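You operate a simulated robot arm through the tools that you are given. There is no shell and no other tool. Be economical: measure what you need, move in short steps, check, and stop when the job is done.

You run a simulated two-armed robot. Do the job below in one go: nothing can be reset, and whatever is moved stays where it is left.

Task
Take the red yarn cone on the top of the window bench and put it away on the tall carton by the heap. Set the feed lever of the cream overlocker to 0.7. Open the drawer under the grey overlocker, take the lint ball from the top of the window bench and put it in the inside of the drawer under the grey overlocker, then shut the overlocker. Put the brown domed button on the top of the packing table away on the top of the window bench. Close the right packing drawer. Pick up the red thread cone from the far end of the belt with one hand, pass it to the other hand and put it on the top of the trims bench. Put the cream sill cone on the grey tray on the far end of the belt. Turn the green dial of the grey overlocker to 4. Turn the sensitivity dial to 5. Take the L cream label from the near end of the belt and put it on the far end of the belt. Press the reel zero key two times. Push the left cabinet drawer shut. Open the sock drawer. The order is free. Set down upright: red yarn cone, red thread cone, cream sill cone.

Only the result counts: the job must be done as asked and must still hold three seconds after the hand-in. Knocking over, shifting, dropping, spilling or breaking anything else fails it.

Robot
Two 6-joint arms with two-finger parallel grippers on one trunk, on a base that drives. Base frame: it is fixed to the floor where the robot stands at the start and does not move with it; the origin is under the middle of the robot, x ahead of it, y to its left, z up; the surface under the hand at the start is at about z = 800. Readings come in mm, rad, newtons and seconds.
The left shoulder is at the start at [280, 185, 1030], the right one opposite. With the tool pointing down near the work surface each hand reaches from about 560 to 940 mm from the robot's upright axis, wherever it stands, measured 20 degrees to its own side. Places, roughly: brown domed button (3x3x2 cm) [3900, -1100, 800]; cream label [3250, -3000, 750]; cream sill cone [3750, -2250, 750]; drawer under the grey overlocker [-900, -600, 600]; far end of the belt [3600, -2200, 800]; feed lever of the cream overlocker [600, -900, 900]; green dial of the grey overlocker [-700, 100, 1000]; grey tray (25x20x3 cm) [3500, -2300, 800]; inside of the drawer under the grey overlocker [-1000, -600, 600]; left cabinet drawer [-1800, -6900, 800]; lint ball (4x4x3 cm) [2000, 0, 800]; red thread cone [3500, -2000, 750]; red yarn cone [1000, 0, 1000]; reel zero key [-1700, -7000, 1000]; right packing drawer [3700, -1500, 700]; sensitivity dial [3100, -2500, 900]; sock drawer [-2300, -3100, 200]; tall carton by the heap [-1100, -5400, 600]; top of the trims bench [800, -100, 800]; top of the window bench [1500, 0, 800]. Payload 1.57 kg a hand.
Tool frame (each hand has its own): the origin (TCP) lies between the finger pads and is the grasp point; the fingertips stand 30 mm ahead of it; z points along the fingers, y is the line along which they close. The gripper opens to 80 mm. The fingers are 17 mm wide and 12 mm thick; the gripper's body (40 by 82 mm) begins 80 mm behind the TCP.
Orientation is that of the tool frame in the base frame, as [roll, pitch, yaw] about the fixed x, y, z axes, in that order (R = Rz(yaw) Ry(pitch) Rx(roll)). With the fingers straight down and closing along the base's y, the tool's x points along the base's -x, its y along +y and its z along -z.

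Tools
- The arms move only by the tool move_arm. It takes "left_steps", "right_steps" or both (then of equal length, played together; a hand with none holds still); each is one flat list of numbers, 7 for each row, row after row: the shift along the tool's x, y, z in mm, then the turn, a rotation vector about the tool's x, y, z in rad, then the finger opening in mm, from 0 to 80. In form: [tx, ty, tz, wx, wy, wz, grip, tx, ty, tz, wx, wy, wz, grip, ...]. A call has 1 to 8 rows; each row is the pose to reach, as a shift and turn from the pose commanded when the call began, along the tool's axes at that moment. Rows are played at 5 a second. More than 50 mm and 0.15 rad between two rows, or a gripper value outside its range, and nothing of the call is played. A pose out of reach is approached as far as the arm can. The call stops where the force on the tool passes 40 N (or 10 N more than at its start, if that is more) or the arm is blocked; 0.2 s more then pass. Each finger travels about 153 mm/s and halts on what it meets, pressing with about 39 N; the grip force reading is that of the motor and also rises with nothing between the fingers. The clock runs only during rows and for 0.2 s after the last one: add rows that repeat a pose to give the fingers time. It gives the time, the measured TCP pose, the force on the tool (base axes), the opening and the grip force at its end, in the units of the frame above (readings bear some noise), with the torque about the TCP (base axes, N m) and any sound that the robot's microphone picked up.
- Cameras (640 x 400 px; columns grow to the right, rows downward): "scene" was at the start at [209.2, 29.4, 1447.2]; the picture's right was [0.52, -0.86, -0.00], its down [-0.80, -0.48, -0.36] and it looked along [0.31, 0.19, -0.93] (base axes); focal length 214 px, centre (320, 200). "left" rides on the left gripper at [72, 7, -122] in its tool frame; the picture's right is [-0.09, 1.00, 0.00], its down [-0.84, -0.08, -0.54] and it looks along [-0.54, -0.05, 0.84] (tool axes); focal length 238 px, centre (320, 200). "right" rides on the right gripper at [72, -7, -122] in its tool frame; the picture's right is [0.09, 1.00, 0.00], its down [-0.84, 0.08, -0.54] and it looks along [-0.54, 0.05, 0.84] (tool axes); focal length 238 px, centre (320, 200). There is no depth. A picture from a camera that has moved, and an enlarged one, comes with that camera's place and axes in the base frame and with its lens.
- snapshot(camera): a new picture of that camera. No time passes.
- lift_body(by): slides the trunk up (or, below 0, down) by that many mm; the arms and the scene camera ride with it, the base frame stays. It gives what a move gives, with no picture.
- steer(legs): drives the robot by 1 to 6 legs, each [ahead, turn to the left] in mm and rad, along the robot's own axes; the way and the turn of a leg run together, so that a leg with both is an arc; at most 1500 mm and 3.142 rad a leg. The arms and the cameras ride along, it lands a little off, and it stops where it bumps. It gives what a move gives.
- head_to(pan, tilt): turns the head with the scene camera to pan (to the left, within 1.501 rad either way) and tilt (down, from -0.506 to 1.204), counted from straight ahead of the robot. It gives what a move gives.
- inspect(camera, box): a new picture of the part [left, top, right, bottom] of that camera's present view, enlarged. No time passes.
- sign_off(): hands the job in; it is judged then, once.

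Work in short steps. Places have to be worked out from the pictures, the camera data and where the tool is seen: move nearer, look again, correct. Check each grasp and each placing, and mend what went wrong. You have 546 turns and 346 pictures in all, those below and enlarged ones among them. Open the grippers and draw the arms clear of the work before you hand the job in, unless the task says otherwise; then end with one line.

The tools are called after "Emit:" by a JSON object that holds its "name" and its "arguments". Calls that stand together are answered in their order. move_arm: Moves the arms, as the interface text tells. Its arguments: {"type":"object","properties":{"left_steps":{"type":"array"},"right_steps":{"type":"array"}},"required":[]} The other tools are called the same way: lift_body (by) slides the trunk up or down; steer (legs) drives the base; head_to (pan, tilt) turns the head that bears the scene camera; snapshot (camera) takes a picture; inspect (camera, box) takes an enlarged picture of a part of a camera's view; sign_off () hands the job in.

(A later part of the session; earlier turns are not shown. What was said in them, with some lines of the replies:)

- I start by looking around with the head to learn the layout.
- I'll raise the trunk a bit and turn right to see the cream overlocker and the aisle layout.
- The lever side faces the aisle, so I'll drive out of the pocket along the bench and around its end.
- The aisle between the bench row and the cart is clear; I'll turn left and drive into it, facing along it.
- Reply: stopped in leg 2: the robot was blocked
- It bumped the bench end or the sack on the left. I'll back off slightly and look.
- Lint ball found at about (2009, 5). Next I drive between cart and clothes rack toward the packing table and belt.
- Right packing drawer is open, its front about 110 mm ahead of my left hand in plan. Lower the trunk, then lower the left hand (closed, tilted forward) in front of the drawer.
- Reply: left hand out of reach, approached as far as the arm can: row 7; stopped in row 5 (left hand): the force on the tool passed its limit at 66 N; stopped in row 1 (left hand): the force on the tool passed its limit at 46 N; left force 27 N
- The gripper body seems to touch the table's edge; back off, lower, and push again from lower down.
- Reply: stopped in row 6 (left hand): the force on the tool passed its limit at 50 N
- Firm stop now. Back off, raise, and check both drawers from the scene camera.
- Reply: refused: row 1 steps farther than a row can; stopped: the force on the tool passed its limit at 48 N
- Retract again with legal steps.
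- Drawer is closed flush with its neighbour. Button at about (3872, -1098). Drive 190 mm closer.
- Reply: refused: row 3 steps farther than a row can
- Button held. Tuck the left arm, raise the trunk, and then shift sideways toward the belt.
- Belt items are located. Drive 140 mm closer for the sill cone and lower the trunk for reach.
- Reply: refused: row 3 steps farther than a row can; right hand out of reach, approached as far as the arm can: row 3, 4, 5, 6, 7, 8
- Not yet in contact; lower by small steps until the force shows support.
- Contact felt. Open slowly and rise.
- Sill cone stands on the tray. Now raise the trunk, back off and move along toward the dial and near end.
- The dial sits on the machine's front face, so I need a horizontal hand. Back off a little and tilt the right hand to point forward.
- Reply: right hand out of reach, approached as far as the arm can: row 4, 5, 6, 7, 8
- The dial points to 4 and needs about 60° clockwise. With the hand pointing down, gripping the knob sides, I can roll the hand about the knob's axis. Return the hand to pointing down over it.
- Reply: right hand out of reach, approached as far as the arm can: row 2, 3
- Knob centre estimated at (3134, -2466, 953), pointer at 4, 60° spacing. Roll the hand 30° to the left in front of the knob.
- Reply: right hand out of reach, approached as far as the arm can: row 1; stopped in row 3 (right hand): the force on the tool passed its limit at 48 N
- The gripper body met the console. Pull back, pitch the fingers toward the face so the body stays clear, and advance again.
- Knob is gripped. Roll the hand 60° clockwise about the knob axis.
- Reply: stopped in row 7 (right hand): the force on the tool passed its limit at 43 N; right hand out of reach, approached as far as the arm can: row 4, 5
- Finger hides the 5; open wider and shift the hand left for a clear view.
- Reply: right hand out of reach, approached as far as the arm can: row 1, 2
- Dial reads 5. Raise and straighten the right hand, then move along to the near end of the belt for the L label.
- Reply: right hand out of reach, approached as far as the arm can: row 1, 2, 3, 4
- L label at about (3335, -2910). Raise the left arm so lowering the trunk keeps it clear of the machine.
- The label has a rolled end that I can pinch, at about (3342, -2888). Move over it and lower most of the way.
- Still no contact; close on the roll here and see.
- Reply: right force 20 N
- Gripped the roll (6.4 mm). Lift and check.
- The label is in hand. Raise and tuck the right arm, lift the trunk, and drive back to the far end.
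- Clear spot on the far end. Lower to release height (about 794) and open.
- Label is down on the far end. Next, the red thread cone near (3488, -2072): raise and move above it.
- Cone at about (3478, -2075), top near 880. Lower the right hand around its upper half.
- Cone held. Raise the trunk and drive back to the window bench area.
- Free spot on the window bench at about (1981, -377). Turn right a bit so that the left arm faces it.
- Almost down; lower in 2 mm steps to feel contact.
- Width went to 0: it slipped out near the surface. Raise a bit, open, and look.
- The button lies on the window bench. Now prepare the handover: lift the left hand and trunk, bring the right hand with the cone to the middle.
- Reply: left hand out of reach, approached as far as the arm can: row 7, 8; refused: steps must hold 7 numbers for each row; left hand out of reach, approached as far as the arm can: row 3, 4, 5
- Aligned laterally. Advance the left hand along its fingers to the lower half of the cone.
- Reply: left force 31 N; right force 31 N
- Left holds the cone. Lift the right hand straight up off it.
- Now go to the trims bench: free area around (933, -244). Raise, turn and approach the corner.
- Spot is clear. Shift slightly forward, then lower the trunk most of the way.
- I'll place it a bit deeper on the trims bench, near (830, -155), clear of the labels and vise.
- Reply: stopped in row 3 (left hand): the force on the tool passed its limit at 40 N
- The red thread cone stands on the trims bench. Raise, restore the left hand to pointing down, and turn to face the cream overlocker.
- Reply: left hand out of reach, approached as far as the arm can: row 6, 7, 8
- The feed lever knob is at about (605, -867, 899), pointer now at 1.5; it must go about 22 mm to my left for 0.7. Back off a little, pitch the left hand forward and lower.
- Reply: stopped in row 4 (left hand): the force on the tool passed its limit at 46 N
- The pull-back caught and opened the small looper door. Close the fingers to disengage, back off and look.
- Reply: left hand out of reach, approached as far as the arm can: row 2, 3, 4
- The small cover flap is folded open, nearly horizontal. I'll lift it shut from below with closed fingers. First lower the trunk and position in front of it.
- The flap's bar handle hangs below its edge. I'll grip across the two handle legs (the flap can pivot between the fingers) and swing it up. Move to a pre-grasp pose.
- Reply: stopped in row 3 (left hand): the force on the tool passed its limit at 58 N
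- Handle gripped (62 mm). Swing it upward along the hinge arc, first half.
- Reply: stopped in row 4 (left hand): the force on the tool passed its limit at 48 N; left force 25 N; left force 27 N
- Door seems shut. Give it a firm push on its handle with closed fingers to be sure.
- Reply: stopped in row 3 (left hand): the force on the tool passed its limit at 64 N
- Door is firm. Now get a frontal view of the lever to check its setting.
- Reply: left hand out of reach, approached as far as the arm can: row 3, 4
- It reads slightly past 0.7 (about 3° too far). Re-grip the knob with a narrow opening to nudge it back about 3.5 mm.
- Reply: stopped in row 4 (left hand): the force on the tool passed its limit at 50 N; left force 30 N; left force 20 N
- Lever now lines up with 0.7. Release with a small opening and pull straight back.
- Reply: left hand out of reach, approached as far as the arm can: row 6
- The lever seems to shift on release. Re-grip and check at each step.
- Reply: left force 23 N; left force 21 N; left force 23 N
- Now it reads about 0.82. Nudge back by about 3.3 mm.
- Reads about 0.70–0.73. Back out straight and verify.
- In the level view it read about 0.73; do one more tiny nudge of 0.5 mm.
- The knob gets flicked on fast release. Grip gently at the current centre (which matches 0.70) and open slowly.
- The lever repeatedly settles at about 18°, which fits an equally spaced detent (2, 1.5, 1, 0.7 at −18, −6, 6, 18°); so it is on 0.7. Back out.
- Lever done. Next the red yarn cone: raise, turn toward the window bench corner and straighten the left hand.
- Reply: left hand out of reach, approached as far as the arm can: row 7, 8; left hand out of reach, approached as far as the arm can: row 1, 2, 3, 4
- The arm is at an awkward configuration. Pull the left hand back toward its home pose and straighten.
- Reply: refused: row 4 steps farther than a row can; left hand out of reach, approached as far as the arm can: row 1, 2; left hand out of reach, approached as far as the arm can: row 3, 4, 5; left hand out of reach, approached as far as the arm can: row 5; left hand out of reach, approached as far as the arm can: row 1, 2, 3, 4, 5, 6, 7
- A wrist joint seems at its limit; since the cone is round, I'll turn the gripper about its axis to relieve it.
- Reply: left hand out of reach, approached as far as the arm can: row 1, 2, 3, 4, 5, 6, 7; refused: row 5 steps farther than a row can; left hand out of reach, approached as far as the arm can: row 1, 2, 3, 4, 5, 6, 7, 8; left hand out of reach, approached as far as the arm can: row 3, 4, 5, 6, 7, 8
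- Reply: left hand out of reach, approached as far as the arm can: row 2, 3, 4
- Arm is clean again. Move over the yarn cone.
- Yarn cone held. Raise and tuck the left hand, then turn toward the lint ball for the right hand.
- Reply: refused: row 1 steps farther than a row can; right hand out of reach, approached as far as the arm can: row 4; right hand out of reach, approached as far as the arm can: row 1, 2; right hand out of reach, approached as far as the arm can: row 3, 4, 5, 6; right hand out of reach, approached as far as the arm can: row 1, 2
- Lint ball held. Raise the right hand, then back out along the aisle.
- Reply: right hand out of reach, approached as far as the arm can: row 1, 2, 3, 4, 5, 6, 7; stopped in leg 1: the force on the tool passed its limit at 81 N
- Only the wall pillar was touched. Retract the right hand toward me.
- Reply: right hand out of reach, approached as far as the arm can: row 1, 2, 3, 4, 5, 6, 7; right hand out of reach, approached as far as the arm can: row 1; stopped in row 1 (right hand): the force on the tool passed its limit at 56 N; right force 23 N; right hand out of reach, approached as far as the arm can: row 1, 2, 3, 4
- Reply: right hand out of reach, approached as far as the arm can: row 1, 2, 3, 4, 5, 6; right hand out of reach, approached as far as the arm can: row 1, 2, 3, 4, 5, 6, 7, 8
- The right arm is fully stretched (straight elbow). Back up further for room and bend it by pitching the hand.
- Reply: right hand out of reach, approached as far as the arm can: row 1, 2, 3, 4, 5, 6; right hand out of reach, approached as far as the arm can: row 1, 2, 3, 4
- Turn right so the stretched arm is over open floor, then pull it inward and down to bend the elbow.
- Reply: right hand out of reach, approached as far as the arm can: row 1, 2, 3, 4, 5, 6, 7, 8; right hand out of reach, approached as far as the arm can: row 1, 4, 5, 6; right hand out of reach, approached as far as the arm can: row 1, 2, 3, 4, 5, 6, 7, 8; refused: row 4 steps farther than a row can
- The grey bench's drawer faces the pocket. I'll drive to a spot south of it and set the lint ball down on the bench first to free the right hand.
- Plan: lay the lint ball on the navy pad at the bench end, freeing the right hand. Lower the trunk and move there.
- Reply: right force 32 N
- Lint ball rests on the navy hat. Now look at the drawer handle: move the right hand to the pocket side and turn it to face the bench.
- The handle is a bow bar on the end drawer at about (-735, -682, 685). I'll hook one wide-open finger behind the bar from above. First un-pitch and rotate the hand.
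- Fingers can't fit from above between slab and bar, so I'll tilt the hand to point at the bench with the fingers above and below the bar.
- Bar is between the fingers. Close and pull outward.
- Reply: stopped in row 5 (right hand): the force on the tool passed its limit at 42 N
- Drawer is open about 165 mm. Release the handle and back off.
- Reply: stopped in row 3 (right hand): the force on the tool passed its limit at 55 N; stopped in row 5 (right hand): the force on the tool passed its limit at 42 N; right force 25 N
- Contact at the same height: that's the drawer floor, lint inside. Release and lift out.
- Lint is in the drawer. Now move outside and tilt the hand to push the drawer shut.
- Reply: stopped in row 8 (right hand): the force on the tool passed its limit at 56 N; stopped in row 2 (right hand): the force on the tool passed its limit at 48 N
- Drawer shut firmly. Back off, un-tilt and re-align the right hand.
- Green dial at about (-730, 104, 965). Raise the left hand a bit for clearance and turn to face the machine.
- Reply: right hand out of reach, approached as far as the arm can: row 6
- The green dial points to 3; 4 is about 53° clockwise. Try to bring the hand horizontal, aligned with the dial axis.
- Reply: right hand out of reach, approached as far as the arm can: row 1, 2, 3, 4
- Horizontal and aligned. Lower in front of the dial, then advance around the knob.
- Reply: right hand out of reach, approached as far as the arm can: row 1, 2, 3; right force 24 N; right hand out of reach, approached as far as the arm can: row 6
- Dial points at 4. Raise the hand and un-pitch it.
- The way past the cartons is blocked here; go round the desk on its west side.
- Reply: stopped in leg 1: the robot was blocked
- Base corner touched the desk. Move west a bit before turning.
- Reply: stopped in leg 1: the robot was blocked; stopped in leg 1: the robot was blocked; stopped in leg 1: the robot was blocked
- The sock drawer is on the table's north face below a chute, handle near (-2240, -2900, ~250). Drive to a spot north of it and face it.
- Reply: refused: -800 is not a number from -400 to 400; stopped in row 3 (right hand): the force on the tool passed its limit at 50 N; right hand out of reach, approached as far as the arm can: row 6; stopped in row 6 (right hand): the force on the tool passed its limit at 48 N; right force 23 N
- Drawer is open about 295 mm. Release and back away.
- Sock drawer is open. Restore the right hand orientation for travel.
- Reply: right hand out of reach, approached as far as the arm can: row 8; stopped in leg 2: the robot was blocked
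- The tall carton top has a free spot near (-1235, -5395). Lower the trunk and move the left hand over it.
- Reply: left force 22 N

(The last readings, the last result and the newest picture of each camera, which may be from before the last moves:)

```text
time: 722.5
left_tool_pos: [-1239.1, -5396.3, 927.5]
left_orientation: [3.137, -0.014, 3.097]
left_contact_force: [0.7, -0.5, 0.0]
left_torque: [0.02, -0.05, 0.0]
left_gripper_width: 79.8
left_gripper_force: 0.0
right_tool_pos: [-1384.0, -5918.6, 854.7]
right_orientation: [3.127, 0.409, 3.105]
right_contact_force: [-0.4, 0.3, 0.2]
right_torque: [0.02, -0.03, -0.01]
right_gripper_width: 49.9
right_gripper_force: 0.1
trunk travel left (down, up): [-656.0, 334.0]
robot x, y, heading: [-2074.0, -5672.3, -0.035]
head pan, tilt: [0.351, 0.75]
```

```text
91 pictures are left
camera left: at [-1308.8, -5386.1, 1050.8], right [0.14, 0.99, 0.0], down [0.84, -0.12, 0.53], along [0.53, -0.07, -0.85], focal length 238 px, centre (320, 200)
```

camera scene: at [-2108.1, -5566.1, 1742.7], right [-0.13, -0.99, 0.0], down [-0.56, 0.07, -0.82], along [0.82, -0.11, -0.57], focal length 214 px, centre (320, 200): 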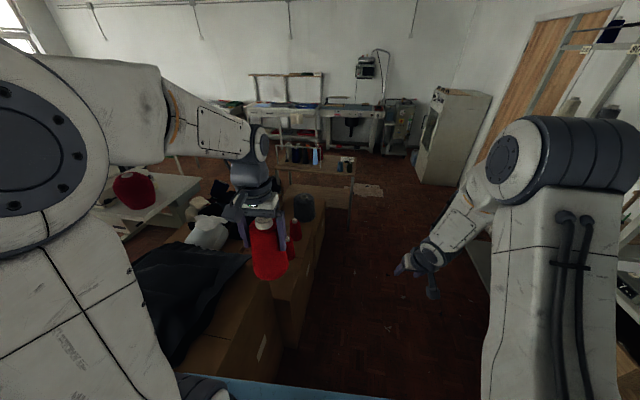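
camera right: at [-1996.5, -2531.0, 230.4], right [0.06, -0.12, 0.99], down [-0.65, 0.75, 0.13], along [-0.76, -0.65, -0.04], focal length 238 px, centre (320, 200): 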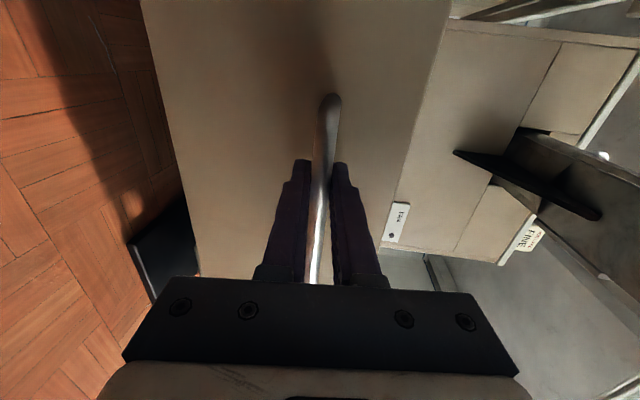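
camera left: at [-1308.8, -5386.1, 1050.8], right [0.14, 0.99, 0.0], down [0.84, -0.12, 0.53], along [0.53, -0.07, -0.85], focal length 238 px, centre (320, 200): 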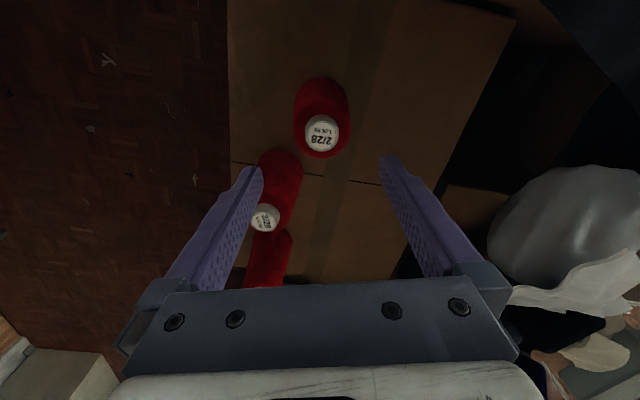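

Yarn cone stands on the carton. Raise, retract the left arm, and go to the reel machine and cabinet.

Emit:
{"name": "lift_body", "arguments": {"by": 300}}

Emit:
{"name": "move_arm", "arguments": {"left_steps": [40, -15, -10, 0, 0, 0, 60, 80, -30, -20, 0, 0, 0, 60, 120, -45, -30, 0, 0, 0, 60, 160, -60, -40, 0, 0, 0, 60, 200, -75, -50, 0, 0, 0, 60, 240, -90, -60, 0, 0, 0, 60]}}

Emit:
{"name": "steer", "arguments": {"legs": [[0, -0.72], [700, 0]]}}

Emit:
{"name": "head_to", "arguments": {"pan": -0.5, "tilt": 0.5}}

Emit:
{"name": "snapshot", "arguments": {"camera": "scene"}}

```text
time: 725.5
left_tool_pos: [-1238.3, -5396.3, 1227.5]
left_orientation: [-3.141, -0.009, 3.096]
left_contact_force: [0.7, -0.5, 0.3]
left_torque: [-0.02, -0.04, 0.0]
left_gripper_width: 79.8
left_gripper_force: 0.1
right_tool_pos: [-1384.7, -5916.7, 1154.6]
right_orientation: [3.127, 0.408, 3.104]
right_contact_force: [-0.3, 0.1, -0.1]
right_torque: [0.02, -0.01, -0.01]
right_gripper_width: 49.9
right_gripper_force: 0.1
trunk travel left (down, up): [-956.0, 34.0]
robot x, y, heading: [-2075.8, -5675.0, -0.031]
head pan, tilt: [0.351, 0.75]
```

```text
time: 726.9
left_tool_pos: [-1481.2, -5474.2, 1287.3]
left_orientation: [3.139, -0.011, 3.097]
left_contact_force: [0.6, 0.0, -0.3]
left_torque: [0.03, 0.01, 0.0]
left_gripper_width: 60.2
left_gripper_force: 0.1
right_tool_pos: [-1383.4, -5919.6, 1155.3]
right_orientation: [3.128, 0.408, 3.104]
right_contact_force: [-0.2, -0.3, 0.7]
right_torque: [-0.01, 0.0, -0.03]
right_gripper_width: 50.0
right_gripper_force: 0.0
trunk travel left (down, up): [-956.0, 34.0]
robot x, y, heading: [-2075.1, -5672.5, -0.034]
head pan, tilt: [0.351, 0.75]
```

```text
time: 732.7
left_tool_pos: [-985.4, -6389.2, 1288.4]
left_orientation: [-3.142, -0.011, 2.378]
left_contact_force: [0.2, -0.7, -0.1]
left_torque: [0.0, 0.0, -0.02]
left_gripper_width: 60.3
left_gripper_force: 0.0
right_tool_pos: [-1202.8, -6788.1, 1155.3]
right_orientation: [3.127, 0.408, 2.387]
right_contact_force: [0.1, -0.3, -0.2]
right_torque: [-0.01, -0.01, -0.02]
right_gripper_width: 49.7
right_gripper_force: 0.1
trunk travel left (down, up): [-956.0, 34.0]
robot x, y, heading: [-1563.3, -6146.0, -0.75]
head pan, tilt: [0.351, 0.75]
```

```text
time: 733.8
left_tool_pos: [-985.7, -6390.1, 1287.5]
left_orientation: [3.141, -0.009, 2.377]
left_contact_force: [-0.3, 0.2, -0.2]
left_torque: [-0.01, 0.0, -0.01]
left_gripper_width: 60.1
left_gripper_force: 0.0
right_tool_pos: [-1202.4, -6788.9, 1155.7]
right_orientation: [3.127, 0.409, 2.386]
right_contact_force: [-0.2, 0.5, 0.2]
right_torque: [0.01, -0.01, 0.01]
right_gripper_width: 50.0
right_gripper_force: 0.0
trunk travel left (down, up): [-956.0, 34.0]
robot x, y, heading: [-1563.3, -6146.5, -0.749]
head pan, tilt: [-0.499, 0.499]
```

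```text
90 pictures are left
camera scene: at [-1414.4, -6343.3, 1731.8], right [-0.95, -0.32, 0.0], down [-0.15, 0.45, -0.88], along [0.28, -0.83, -0.48], focal length 214 px, centre (320, 200)
```

scene: 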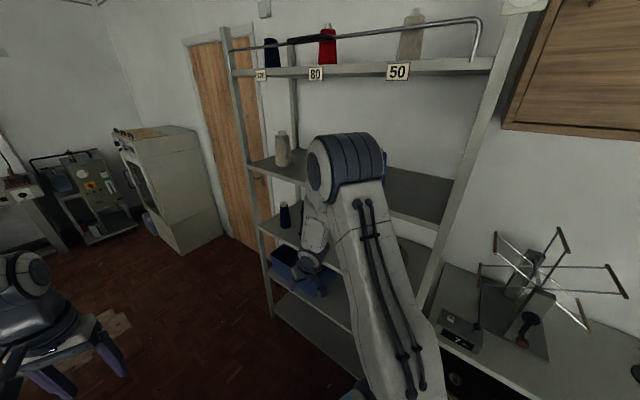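

Emit:
{"name": "move_arm", "arguments": {"right_steps": [15, 5, -40, 0, 0, 0, 30, 30, 10, -80, 0, 0, 0, 0, 46, 15, -120, 0, 0, 0, 0, 62, 20, -158, 0, 0, 0, 0]}}

Emit:
{"name": "steer", "arguments": {"legs": [[-60, 0], [0, -1.14]]}}

Emit:
{"name": "head_to", "arguments": {"pan": 0.0, "tilt": 0.75}}

Emit:
{"name": "snapshot", "arguments": {"camera": "scene"}}

```text
time: 734.8
left_tool_pos: [-985.6, -6389.2, 1286.4]
left_orientation: [3.141, -0.01, 2.377]
left_contact_force: [0.3, -0.7, -0.8]
left_torque: [-0.01, 0.0, 0.01]
left_gripper_width: 60.1
left_gripper_force: 0.0
right_tool_pos: [-1276.8, -6700.2, 1279.7]
right_orientation: [3.117, 0.411, 2.385]
right_contact_force: [0.4, -0.3, 0.5]
right_torque: [0.02, 0.02, 0.0]
right_gripper_width: 0.0
right_gripper_force: 21.9
right hand out of reach, approached as far as the arm can: row 4
trunk travel left (down, up): [-956.0, 34.0]
robot x, y, heading: [-1559.6, -6149.2, -0.753]
head pan, tilt: [-0.499, 0.499]
```

```text
time: 738.6
left_tool_pos: [-1571.7, -6731.9, 1287.9]
left_orientation: [3.141, -0.01, 1.255]
left_contact_force: [0.5, -0.1, -0.1]
left_torque: [-0.02, -0.02, -0.01]
left_gripper_width: 60.2
left_gripper_force: 0.0
right_tool_pos: [-1977.8, -6604.2, 1278.0]
right_orientation: [3.118, 0.413, 1.266]
right_contact_force: [0.3, 0.6, 0.2]
right_torque: [0.02, 0.05, 0.01]
right_gripper_width: 0.0
right_gripper_force: 21.1
trunk travel left (down, up): [-956.0, 34.0]
robot x, y, heading: [-1607.5, -6108.9, -1.874]
head pan, tilt: [-0.499, 0.499]
```

```text
time: 739.6
left_tool_pos: [-1573.9, -6730.9, 1288.6]
left_orientation: [3.142, -0.012, 1.255]
left_contact_force: [0.3, 0.6, -0.4]
left_torque: [0.02, -0.03, -0.01]
left_gripper_width: 59.9
left_gripper_force: 0.0
right_tool_pos: [-1978.3, -6603.1, 1277.9]
right_orientation: [3.117, 0.411, 1.264]
right_contact_force: [0.1, -0.7, 0.3]
right_torque: [0.01, -0.01, -0.01]
right_gripper_width: 0.0
right_gripper_force: 21.8
trunk travel left (down, up): [-956.0, 34.0]
robot x, y, heading: [-1607.1, -6107.0, -1.874]
head pan, tilt: [0.0, 0.75]
```

```text
89 pictures are left
camera scene: at [-1676.4, -6339.6, 1709.9], right [-0.95, 0.3, 0.0], down [0.2, 0.65, -0.73], along [-0.22, -0.7, -0.68], focal length 214 px, centre (320, 200)
```

scene: 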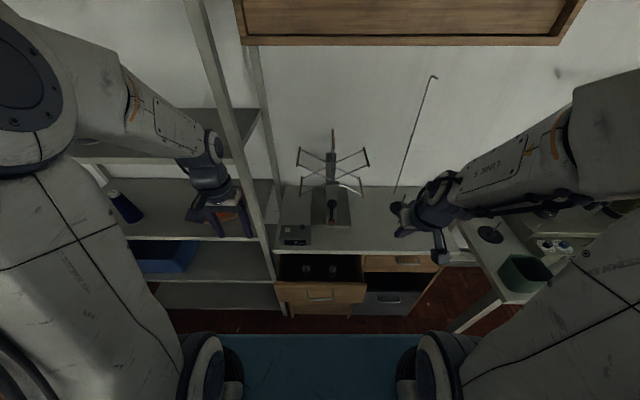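

Emit:
{"name": "inspect", "arguments": {"camera": "scene", "box": [250, 130, 450, 320]}}

Emit:
{"name": "inspect", "arguments": {"camera": "scene", "box": [270, 215, 330, 255]}}

```text
2.11 times, centred on (350, 225) of scene
camera zoom: at [-1676.4, -6339.6, 1709.9], right [-0.95, 0.3, 0.0], down [0.2, 0.65, -0.73], along [-0.22, -0.7, -0.68], focal length 452 px, centre (257, 147)
```

zoom: 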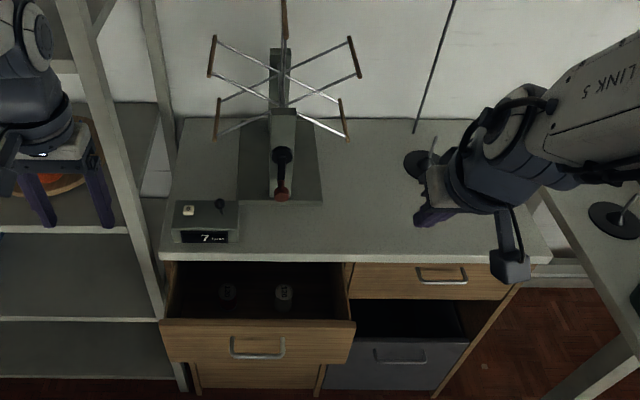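

```text
10.00 times, centred on (300, 235) of scene
camera zoom: at [-1676.4, -6339.6, 1709.9], right [-0.95, 0.3, 0.0], down [0.2, 0.65, -0.73], along [-0.22, -0.7, -0.68], focal length 2145 px, centre (520, -150)
```

zoom: 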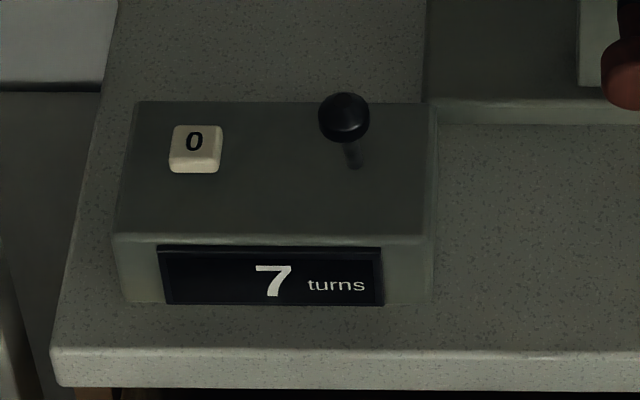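

Zero key and open left drawer located. Shift the robot slightly west so the left arm clears the shelf post.

Emit:
{"name": "steer", "arguments": {"legs": [[0, -1.56], [100, 0], [0, 1.55]]}}

Emit:
{"name": "lift_body", "arguments": {"by": -200}}

Emit:
{"name": "snapshot", "arguments": {"camera": "left"}}

```text
time: 748.4
left_tool_pos: [-1668.0, -6701.1, 1287.8]
left_orientation: [3.139, -0.011, 1.257]
left_contact_force: [0.1, -1.1, -0.3]
left_torque: [0.02, 0.01, -0.01]
left_gripper_width: 59.9
left_gripper_force: 0.0
right_tool_pos: [-2072.7, -6574.5, 1278.1]
right_orientation: [3.119, 0.415, 1.266]
right_contact_force: [-0.2, 0.3, -0.4]
right_torque: [0.01, 0.03, 0.0]
right_gripper_width: 0.0
right_gripper_force: 21.3
trunk travel left (down, up): [-956.0, 34.0]
robot x, y, heading: [-1701.1, -6076.2, -1.875]
head pan, tilt: [0.0, 0.75]
```

```text
time: 750.5
left_tool_pos: [-1666.5, -6700.8, 1087.2]
left_orientation: [3.139, -0.01, 1.257]
left_contact_force: [-1.1, 0.9, -0.1]
left_torque: [0.03, 0.01, 0.01]
left_gripper_width: 60.1
left_gripper_force: 0.1
right_tool_pos: [-2072.4, -6573.0, 1078.2]
right_orientation: [3.118, 0.412, 1.267]
right_contact_force: [2.2, 0.0, 0.0]
right_torque: [0.01, 0.02, 0.03]
right_gripper_width: 0.0
right_gripper_force: 21.5
trunk travel left (down, up): [-756.0, 234.0]
robot x, y, heading: [-1699.7, -6077.4, -1.872]
head pan, tilt: [0.0, 0.75]
```

```text
86 pictures are left
camera left: at [-1638.5, -6636.4, 1211.2], right [0.92, -0.39, 0.0], down [-0.33, -0.78, 0.53], along [-0.21, -0.49, -0.85], focal length 238 px, centre (320, 200)
```

left: 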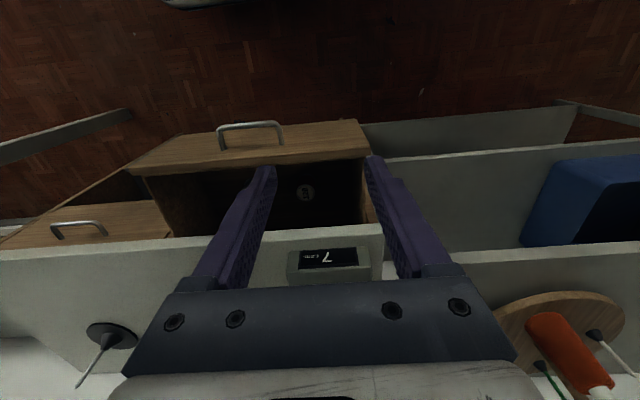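

Lower the closed, tilted left hand in front of the drawer, beside its handle.

Emit:
{"name": "move_arm", "arguments": {"left_steps": [10, -10, 37, 0, -0.1, 0, 30, 20, -20, 74, 0, -0.2, 0, 0, 30, -30, 111, 0, -0.3, 0, 0, 40, -40, 148, 0, -0.4, 0, 0, 40, -47, 185, 0, -0.5, 0, 0, 40, -47, 222, 0, -0.6, 0, 0, 40, -47, 259, 0, -0.7, 0, 0, 40, -47, 290, 0, -0.8, 0, 0]}}

Emit:
{"name": "snapshot", "arguments": {"camera": "left"}}

```text
time: 752.4
left_tool_pos: [-1700.4, -6653.3, 780.1]
left_orientation: [3.139, 0.791, 1.256]
left_contact_force: [0.0, 0.4, -0.4]
left_torque: [0.01, -0.03, 0.01]
left_gripper_width: 0.0
left_gripper_force: 21.0
left hand out of reach, approached as far as the arm can: row 3, 4, 5, 6, 7, 8
right_tool_pos: [-2072.8, -6574.3, 1078.6]
right_orientation: [3.116, 0.411, 1.266]
right_contact_force: [0.2, -0.1, -0.1]
right_torque: [0.01, 0.01, 0.04]
right_gripper_width: 0.0
right_gripper_force: 21.0
trunk travel left (down, up): [-756.0, 234.0]
robot x, y, heading: [-1699.1, -6079.1, -1.871]
head pan, tilt: [0.0, 0.75]
```

```text
85 pictures are left
camera left: at [-1651.9, -6523.8, 815.3], right [0.93, -0.37, 0.07], down [-0.14, -0.17, 0.98], along [-0.35, -0.91, -0.21], focal length 238 px, centre (320, 200)
```

left: 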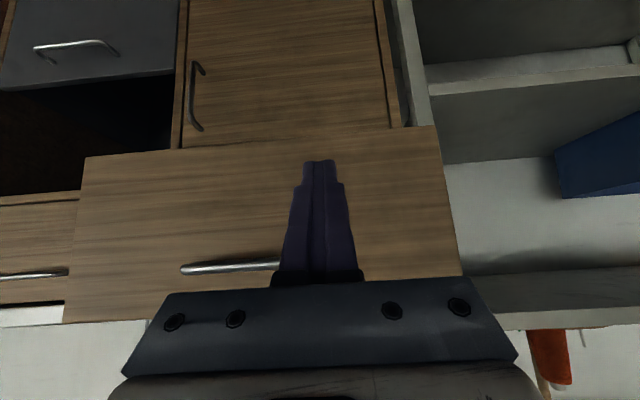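

Emit:
{"name": "move_arm", "arguments": {"left_steps": [-21, 0, 21, 0, 0, 0, 0, -42, 0, 43, 0, 0, 0, 0, -63, 0, 64, 0, 0, 0, 0, -84, 0, 85, 0, 0, 0, 0, -106, 0, 106, 0, 0, 0, 0, -127, 0, 128, 0, 0, 0, 0, -148, 0, 149, 0, 0, 0, 0, -165, 0, 166, 0, 0, 0, 0]}}

Emit:
{"name": "snapshot", "arguments": {"camera": "left"}}

```text
time: 754.1
left_tool_pos: [-1768.6, -6870.3, 777.3]
left_orientation: [3.138, 0.775, 1.255]
left_contact_force: [8.6, 35.9, 16.8]
left_torque: [0.14, 0.01, -0.08]
left_gripper_width: 0.3
left_gripper_force: 21.4
right_tool_pos: [-2072.2, -6572.0, 1078.8]
right_orientation: [3.117, 0.413, 1.268]
right_contact_force: [-0.5, -0.4, 0.1]
right_torque: [0.01, 0.01, 0.01]
right_gripper_width: 0.1
right_gripper_force: 21.6
trunk travel left (down, up): [-756.0, 234.0]
robot x, y, heading: [-1702.3, -6078.9, -1.866]
head pan, tilt: [0.0, 0.75]
```

```text
84 pictures are left
camera left: at [-1720.6, -6742.5, 815.1], right [0.93, -0.37, 0.07], down [-0.14, -0.18, 0.97], along [-0.35, -0.91, -0.22], focal length 238 px, centre (320, 200)
```

left: 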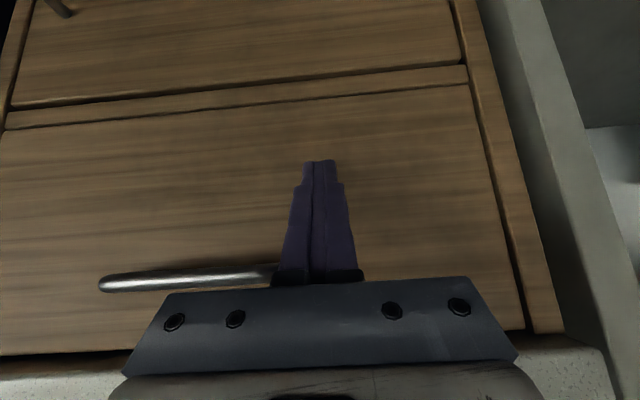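

Emit:
{"name": "move_arm", "arguments": {"left_steps": [-3, 0, 3, 0, 0, 0, 0, -6, 0, 6, 0, 0, 0, 0]}}

```text
time: 754.5
left_tool_pos: [-1769.8, -6870.1, 774.3]
left_orientation: [3.138, 0.768, 1.255]
left_contact_force: [2.2, 8.2, 4.5]
left_torque: [0.1, -0.01, -0.01]
left_gripper_width: 0.0
left_gripper_force: 21.7
right_tool_pos: [-2071.1, -6574.4, 1078.5]
right_orientation: [3.117, 0.413, 1.269]
right_contact_force: [0.6, 0.0, 0.4]
right_torque: [-0.06, 0.01, 0.03]
right_gripper_width: 0.2
right_gripper_force: 21.3
trunk travel left (down, up): [-756.0, 234.0]
robot x, y, heading: [-1699.6, -6076.7, -1.873]
head pan, tilt: [0.0, 0.75]
stopped in row 1 (left hand): the force on the tool passed its limit at 55 N (the readings are from after the stop); the commanded pose is now the measured one
```

Drawer is shut. Back off, raise, and look at the counter's zero key.

Emit:
{"name": "move_arm", "arguments": {"left_steps": [30, 0, -30, 0, 0, 0, 0, 60, 0, -60, 0, 0, 0, 0, 85, 0, -95, 0, 0.1, 0, 0, 105, 0, -125, 0, 0.2, 0, 0]}}

Emit:
{"name": "lift_body", "arguments": {"by": 230}}

Emit:
{"name": "snapshot", "arguments": {"camera": "left"}}

```text
time: 755.5
left_tool_pos: [-1719.7, -6716.8, 790.9]
left_orientation: [3.138, 0.569, 1.255]
left_contact_force: [-0.5, 0.2, 0.6]
left_torque: [0.0, -0.01, 0.03]
left_gripper_width: 0.1
left_gripper_force: 21.1
right_tool_pos: [-2072.5, -6574.5, 1078.5]
right_orientation: [3.116, 0.413, 1.268]
right_contact_force: [-0.5, -0.4, 0.3]
right_torque: [-0.01, -0.01, -0.01]
right_gripper_width: 0.0
right_gripper_force: 20.7
trunk travel left (down, up): [-756.0, 234.0]
robot x, y, heading: [-1700.7, -6079.6, -1.869]
head pan, tilt: [0.0, 0.75]
```

```text
time: 757.9
left_tool_pos: [-1719.6, -6718.3, 1020.6]
left_orientation: [3.139, 0.571, 1.254]
left_contact_force: [1.2, 0.8, -0.6]
left_torque: [-0.03, 0.0, 0.01]
left_gripper_width: 0.1
left_gripper_force: 21.4
right_tool_pos: [-2071.4, -6573.4, 1308.0]
right_orientation: [3.118, 0.412, 1.266]
right_contact_force: [0.4, 0.1, -0.6]
right_torque: [-0.02, 0.0, 0.03]
right_gripper_width: 0.1
right_gripper_force: 21.6
trunk travel left (down, up): [-986.0, 4.0]
robot x, y, heading: [-1701.6, -6078.1, -1.868]
head pan, tilt: [0.0, 0.75]
```

```text
83 pictures are left
camera left: at [-1674.2, -6600.1, 1085.5], right [0.92, -0.38, 0.05], down [-0.2, -0.37, 0.91], along [-0.33, -0.85, -0.42], focal length 238 px, centre (320, 200)
```

left: 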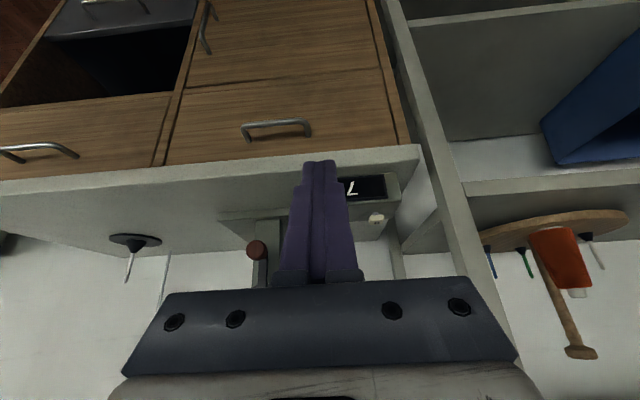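

Emit:
{"name": "move_arm", "arguments": {"left_steps": [0, 40, 0, 0, 0, 0, 0, 0, 79, 0, 0, 0, 0, 0, -40, 79, 26, 0, 0, 0, 0, -80, 79, 52, 0, 0, 0, 0, -120, 79, 77, 0, 0, 0, 0, -160, 79, 103, 0, 0, 0, 0, -201, 79, 129, 0, 0, 0, 0]}}

Emit:
{"name": "snapshot", "arguments": {"camera": "left"}}

```text
time: 759.5
left_tool_pos: [-1718.7, -6971.0, 1021.4]
left_orientation: [3.138, 0.567, 1.253]
left_contact_force: [0.3, -0.2, 0.0]
left_torque: [-0.01, -0.03, 0.01]
left_gripper_width: 0.0
left_gripper_force: 21.2
right_tool_pos: [-2071.0, -6574.2, 1307.9]
right_orientation: [3.117, 0.411, 1.266]
right_contact_force: [0.0, -0.7, 0.4]
right_torque: [0.03, -0.01, 0.0]
right_gripper_width: 0.0
right_gripper_force: 21.1
trunk travel left (down, up): [-986.0, 4.0]
robot x, y, heading: [-1700.7, -6079.6, -1.874]
head pan, tilt: [0.0, 0.75]
```

```text
82 pictures are left
camera left: at [-1673.5, -6853.7, 1086.4], right [0.92, -0.38, 0.05], down [-0.2, -0.37, 0.91], along [-0.33, -0.85, -0.42], focal length 238 px, centre (320, 200)
```

left: 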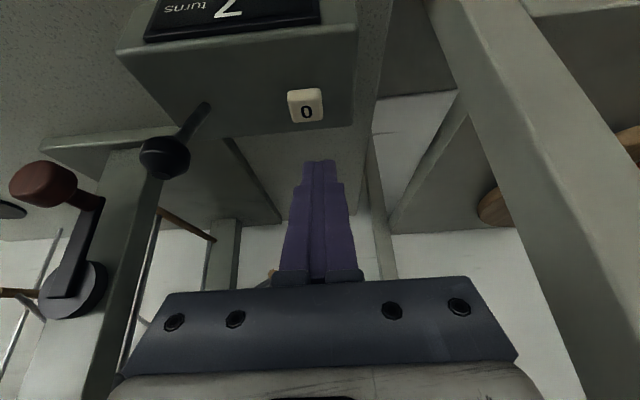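

Emit:
{"name": "move_arm", "arguments": {"left_steps": [15, 0, -10, 0, 0, 0, 0, 25, 0, 5, 0, 0, 0, 0, 29, 0, 12, 0, 0, 0, 0]}}

Emit:
{"name": "inspect", "arguments": {"camera": "left", "box": [220, 60, 420, 230]}}

```text
time: 760.3
left_tool_pos: [-1712.8, -6953.7, 995.4]
left_orientation: [3.137, 0.571, 1.255]
left_contact_force: [-0.4, -0.5, 1.3]
left_torque: [0.01, 0.01, 0.0]
left_gripper_width: 0.0
left_gripper_force: 20.8
right_tool_pos: [-2072.1, -6574.3, 1308.4]
right_orientation: [3.117, 0.411, 1.265]
right_contact_force: [-0.2, -0.7, 0.0]
right_torque: [-0.02, 0.0, -0.03]
right_gripper_width: 0.0
right_gripper_force: 21.1
trunk travel left (down, up): [-986.0, 4.0]
robot x, y, heading: [-1701.7, -6077.0, -1.869]
head pan, tilt: [0.0, 0.75]
```

```text
2.35 times, centred on (320, 145) of left
camera zoom: at [-1667.1, -6835.5, 1059.9], right [0.92, -0.38, 0.05], down [-0.2, -0.37, 0.91], along [-0.33, -0.85, -0.42], focal length 561 px, centre (320, 329)
```

zoom: 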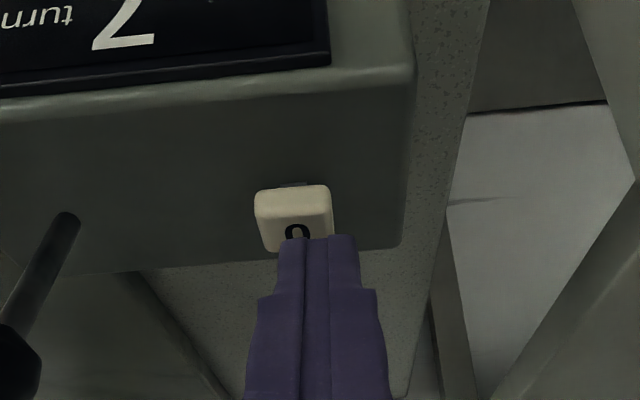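

Emit:
{"name": "move_arm", "arguments": {"left_steps": [0, -8, 0, 0, 0, 0, 0, 3, -8, 5, 0, 0, 0, 0, 5, -8, 8, 0, 0, 0, 0, 6.5, -8, 10, 0, 0, 0, 0]}}

Emit:
{"name": "inspect", "arguments": {"camera": "left", "box": [220, 60, 420, 230]}}

```text
time: 761.3
left_tool_pos: [-1720.3, -6950.4, 987.2]
left_orientation: [3.137, 0.576, 1.256]
left_contact_force: [5.1, 5.5, 25.2]
left_torque: [-0.02, -0.08, 0.03]
left_gripper_width: 0.0
left_gripper_force: 21.2
right_tool_pos: [-2071.6, -6572.2, 1308.1]
right_orientation: [3.117, 0.41, 1.266]
right_contact_force: [-0.2, -0.8, -0.9]
right_torque: [0.0, 0.02, 0.02]
right_gripper_width: 0.0
right_gripper_force: 20.9
trunk travel left (down, up): [-986.0, 4.0]
robot x, y, heading: [-1699.7, -6080.6, -1.873]
head pan, tilt: [0.0, 0.75]
heard: click
```

```text
2.35 times, centred on (320, 145) of left
camera zoom: at [-1674.6, -6832.1, 1050.6], right [0.92, -0.38, 0.05], down [-0.2, -0.36, 0.91], along [-0.33, -0.85, -0.41], focal length 561 px, centre (320, 329)
```

zoom: 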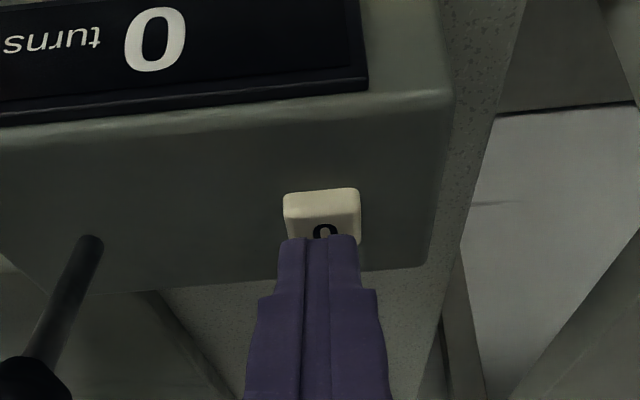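

Heard a click and the display reads 0: one press. Lift off, pause, and press a second time the same way.

Emit:
{"name": "move_arm", "arguments": {"left_steps": [-5, 0, -8, 0, 0, 0, 0, -8, 0, -13, 0, 0, 0, 0, -8, 0, -13, 0, 0, 0, 0]}}

Emit:
{"name": "move_arm", "arguments": {"left_steps": [4, 0, 6, 0, 0, 0, 0, 6, 0, 9.5, 0, 0, 0, 0, 8, 0, 12.5, 0, 0, 0, 0]}}

```text
time: 762.1
left_tool_pos: [-1720.0, -6948.5, 996.7]
left_orientation: [3.14, 0.567, 1.254]
left_contact_force: [0.8, -0.4, -0.6]
left_torque: [-0.01, -0.02, 0.01]
left_gripper_width: 0.2
left_gripper_force: 21.2
right_tool_pos: [-2072.2, -6574.5, 1308.0]
right_orientation: [3.117, 0.412, 1.268]
right_contact_force: [-0.7, -0.6, 0.7]
right_torque: [0.0, -0.02, 0.03]
right_gripper_width: 0.1
right_gripper_force: 20.9
trunk travel left (down, up): [-986.0, 4.0]
robot x, y, heading: [-1702.3, -6077.0, -1.875]
head pan, tilt: [0.0, 0.75]
```

```text
time: 762.9
left_tool_pos: [-1720.3, -6949.4, 986.5]
left_orientation: [3.138, 0.576, 1.255]
left_contact_force: [3.2, 9.9, 26.6]
left_torque: [0.08, -0.03, -0.01]
left_gripper_width: 0.0
left_gripper_force: 21.7
right_tool_pos: [-2070.8, -6573.2, 1308.7]
right_orientation: [3.116, 0.412, 1.266]
right_contact_force: [-0.4, -0.1, -0.8]
right_torque: [-0.05, 0.01, -0.01]
right_gripper_width: 0.0
right_gripper_force: 21.3
trunk travel left (down, up): [-986.0, 4.0]
robot x, y, heading: [-1701.7, -6076.9, -1.876]
head pan, tilt: [0.0, 0.75]
heard: click
```

Second click heard. Lift off and draw the left arm clear, opening the grippers.

Emit:
{"name": "move_arm", "arguments": {"left_steps": [-15, 0, -25, 0, 0, 0, 0, -25, 0, -50, 0, 0, 0, 0, 10, 0, -75, 0, 0, 0, 0, 45, 0, -100, 0, 0, 0, 0, 85, -10, -125, 0, 0, 0, 40, 120, -20, -150, 0, 0, 0, 60], "right_steps": [0, 0, 0, 0, 0, 0, 0, 0, 0, 0, 0, 0, 0, 0, 0, 0, 0, 0, 0, 0, 0, 0, 0, 0, 0, 0, 0, 0, 0, 0, 0, 0, 0, 0, 40, 0, 0, 0, 0, 0, 0, 60]}}

Emit:
{"name": "snapshot", "arguments": {"camera": "left"}}

```text
time: 764.3
left_tool_pos: [-1681.7, -6771.4, 1043.1]
left_orientation: [3.139, 0.569, 1.256]
left_contact_force: [-0.5, 0.0, 0.2]
left_torque: [0.02, 0.02, -0.02]
left_gripper_width: 60.1
left_gripper_force: 0.0
right_tool_pos: [-2072.7, -6573.8, 1308.0]
right_orientation: [3.115, 0.412, 1.267]
right_contact_force: [0.1, 0.3, -1.0]
right_torque: [-0.04, 0.01, 0.04]
right_gripper_width: 59.8
right_gripper_force: 0.1
trunk travel left (down, up): [-986.0, 4.0]
robot x, y, heading: [-1699.1, -6079.3, -1.871]
head pan, tilt: [0.0, 0.75]
```

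```text
79 pictures are left
camera left: at [-1636.9, -6652.8, 1106.6], right [0.92, -0.38, 0.05], down [-0.2, -0.37, 0.91], along [-0.33, -0.85, -0.42], focal length 238 px, centre (320, 200)
```

left: 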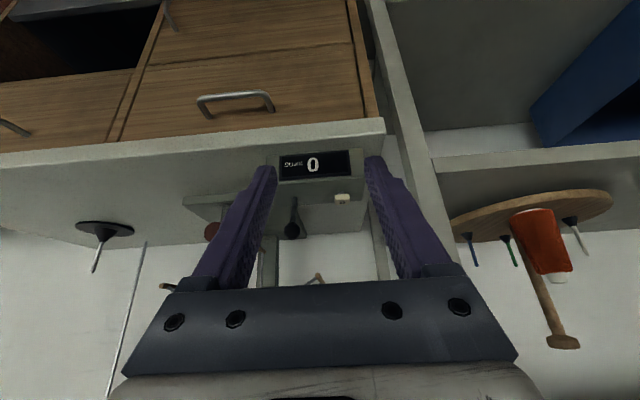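

Emit:
{"name": "steer", "arguments": {"legs": [[-100, 0]]}}

Emit:
{"name": "sign_off", "arguments": {}}

```text
time: 765.5
left_tool_pos: [-1651.9, -6676.1, 1040.4]
left_orientation: [3.139, 0.572, 1.256]
left_contact_force: [0.2, -0.4, 0.0]
left_torque: [0.0, -0.01, -0.01]
left_gripper_width: 60.0
left_gripper_force: 0.0
right_tool_pos: [-2041.9, -6480.4, 1307.8]
right_orientation: [3.115, 0.412, 1.268]
right_contact_force: [-0.2, 0.3, -0.6]
right_torque: [-0.02, -0.03, 0.0]
right_gripper_width: 60.2
right_gripper_force: 0.0
trunk travel left (down, up): [-986.0, 4.0]
robot x, y, heading: [-1670.3, -5984.1, -1.869]
head pan, tilt: [0.0, 0.75]
```

```text
The job is handed in.
```

I carried out every item and handed the job in; not certain: the feed lever's 0.7 (it settles slightly past the printed mark, which I took to be its stop), the cream overlocker's small front cover (I pulled it open by accident and pushed it shut), and whether the base's bumps into the cartons, the desk and the cream bench end moved anything.
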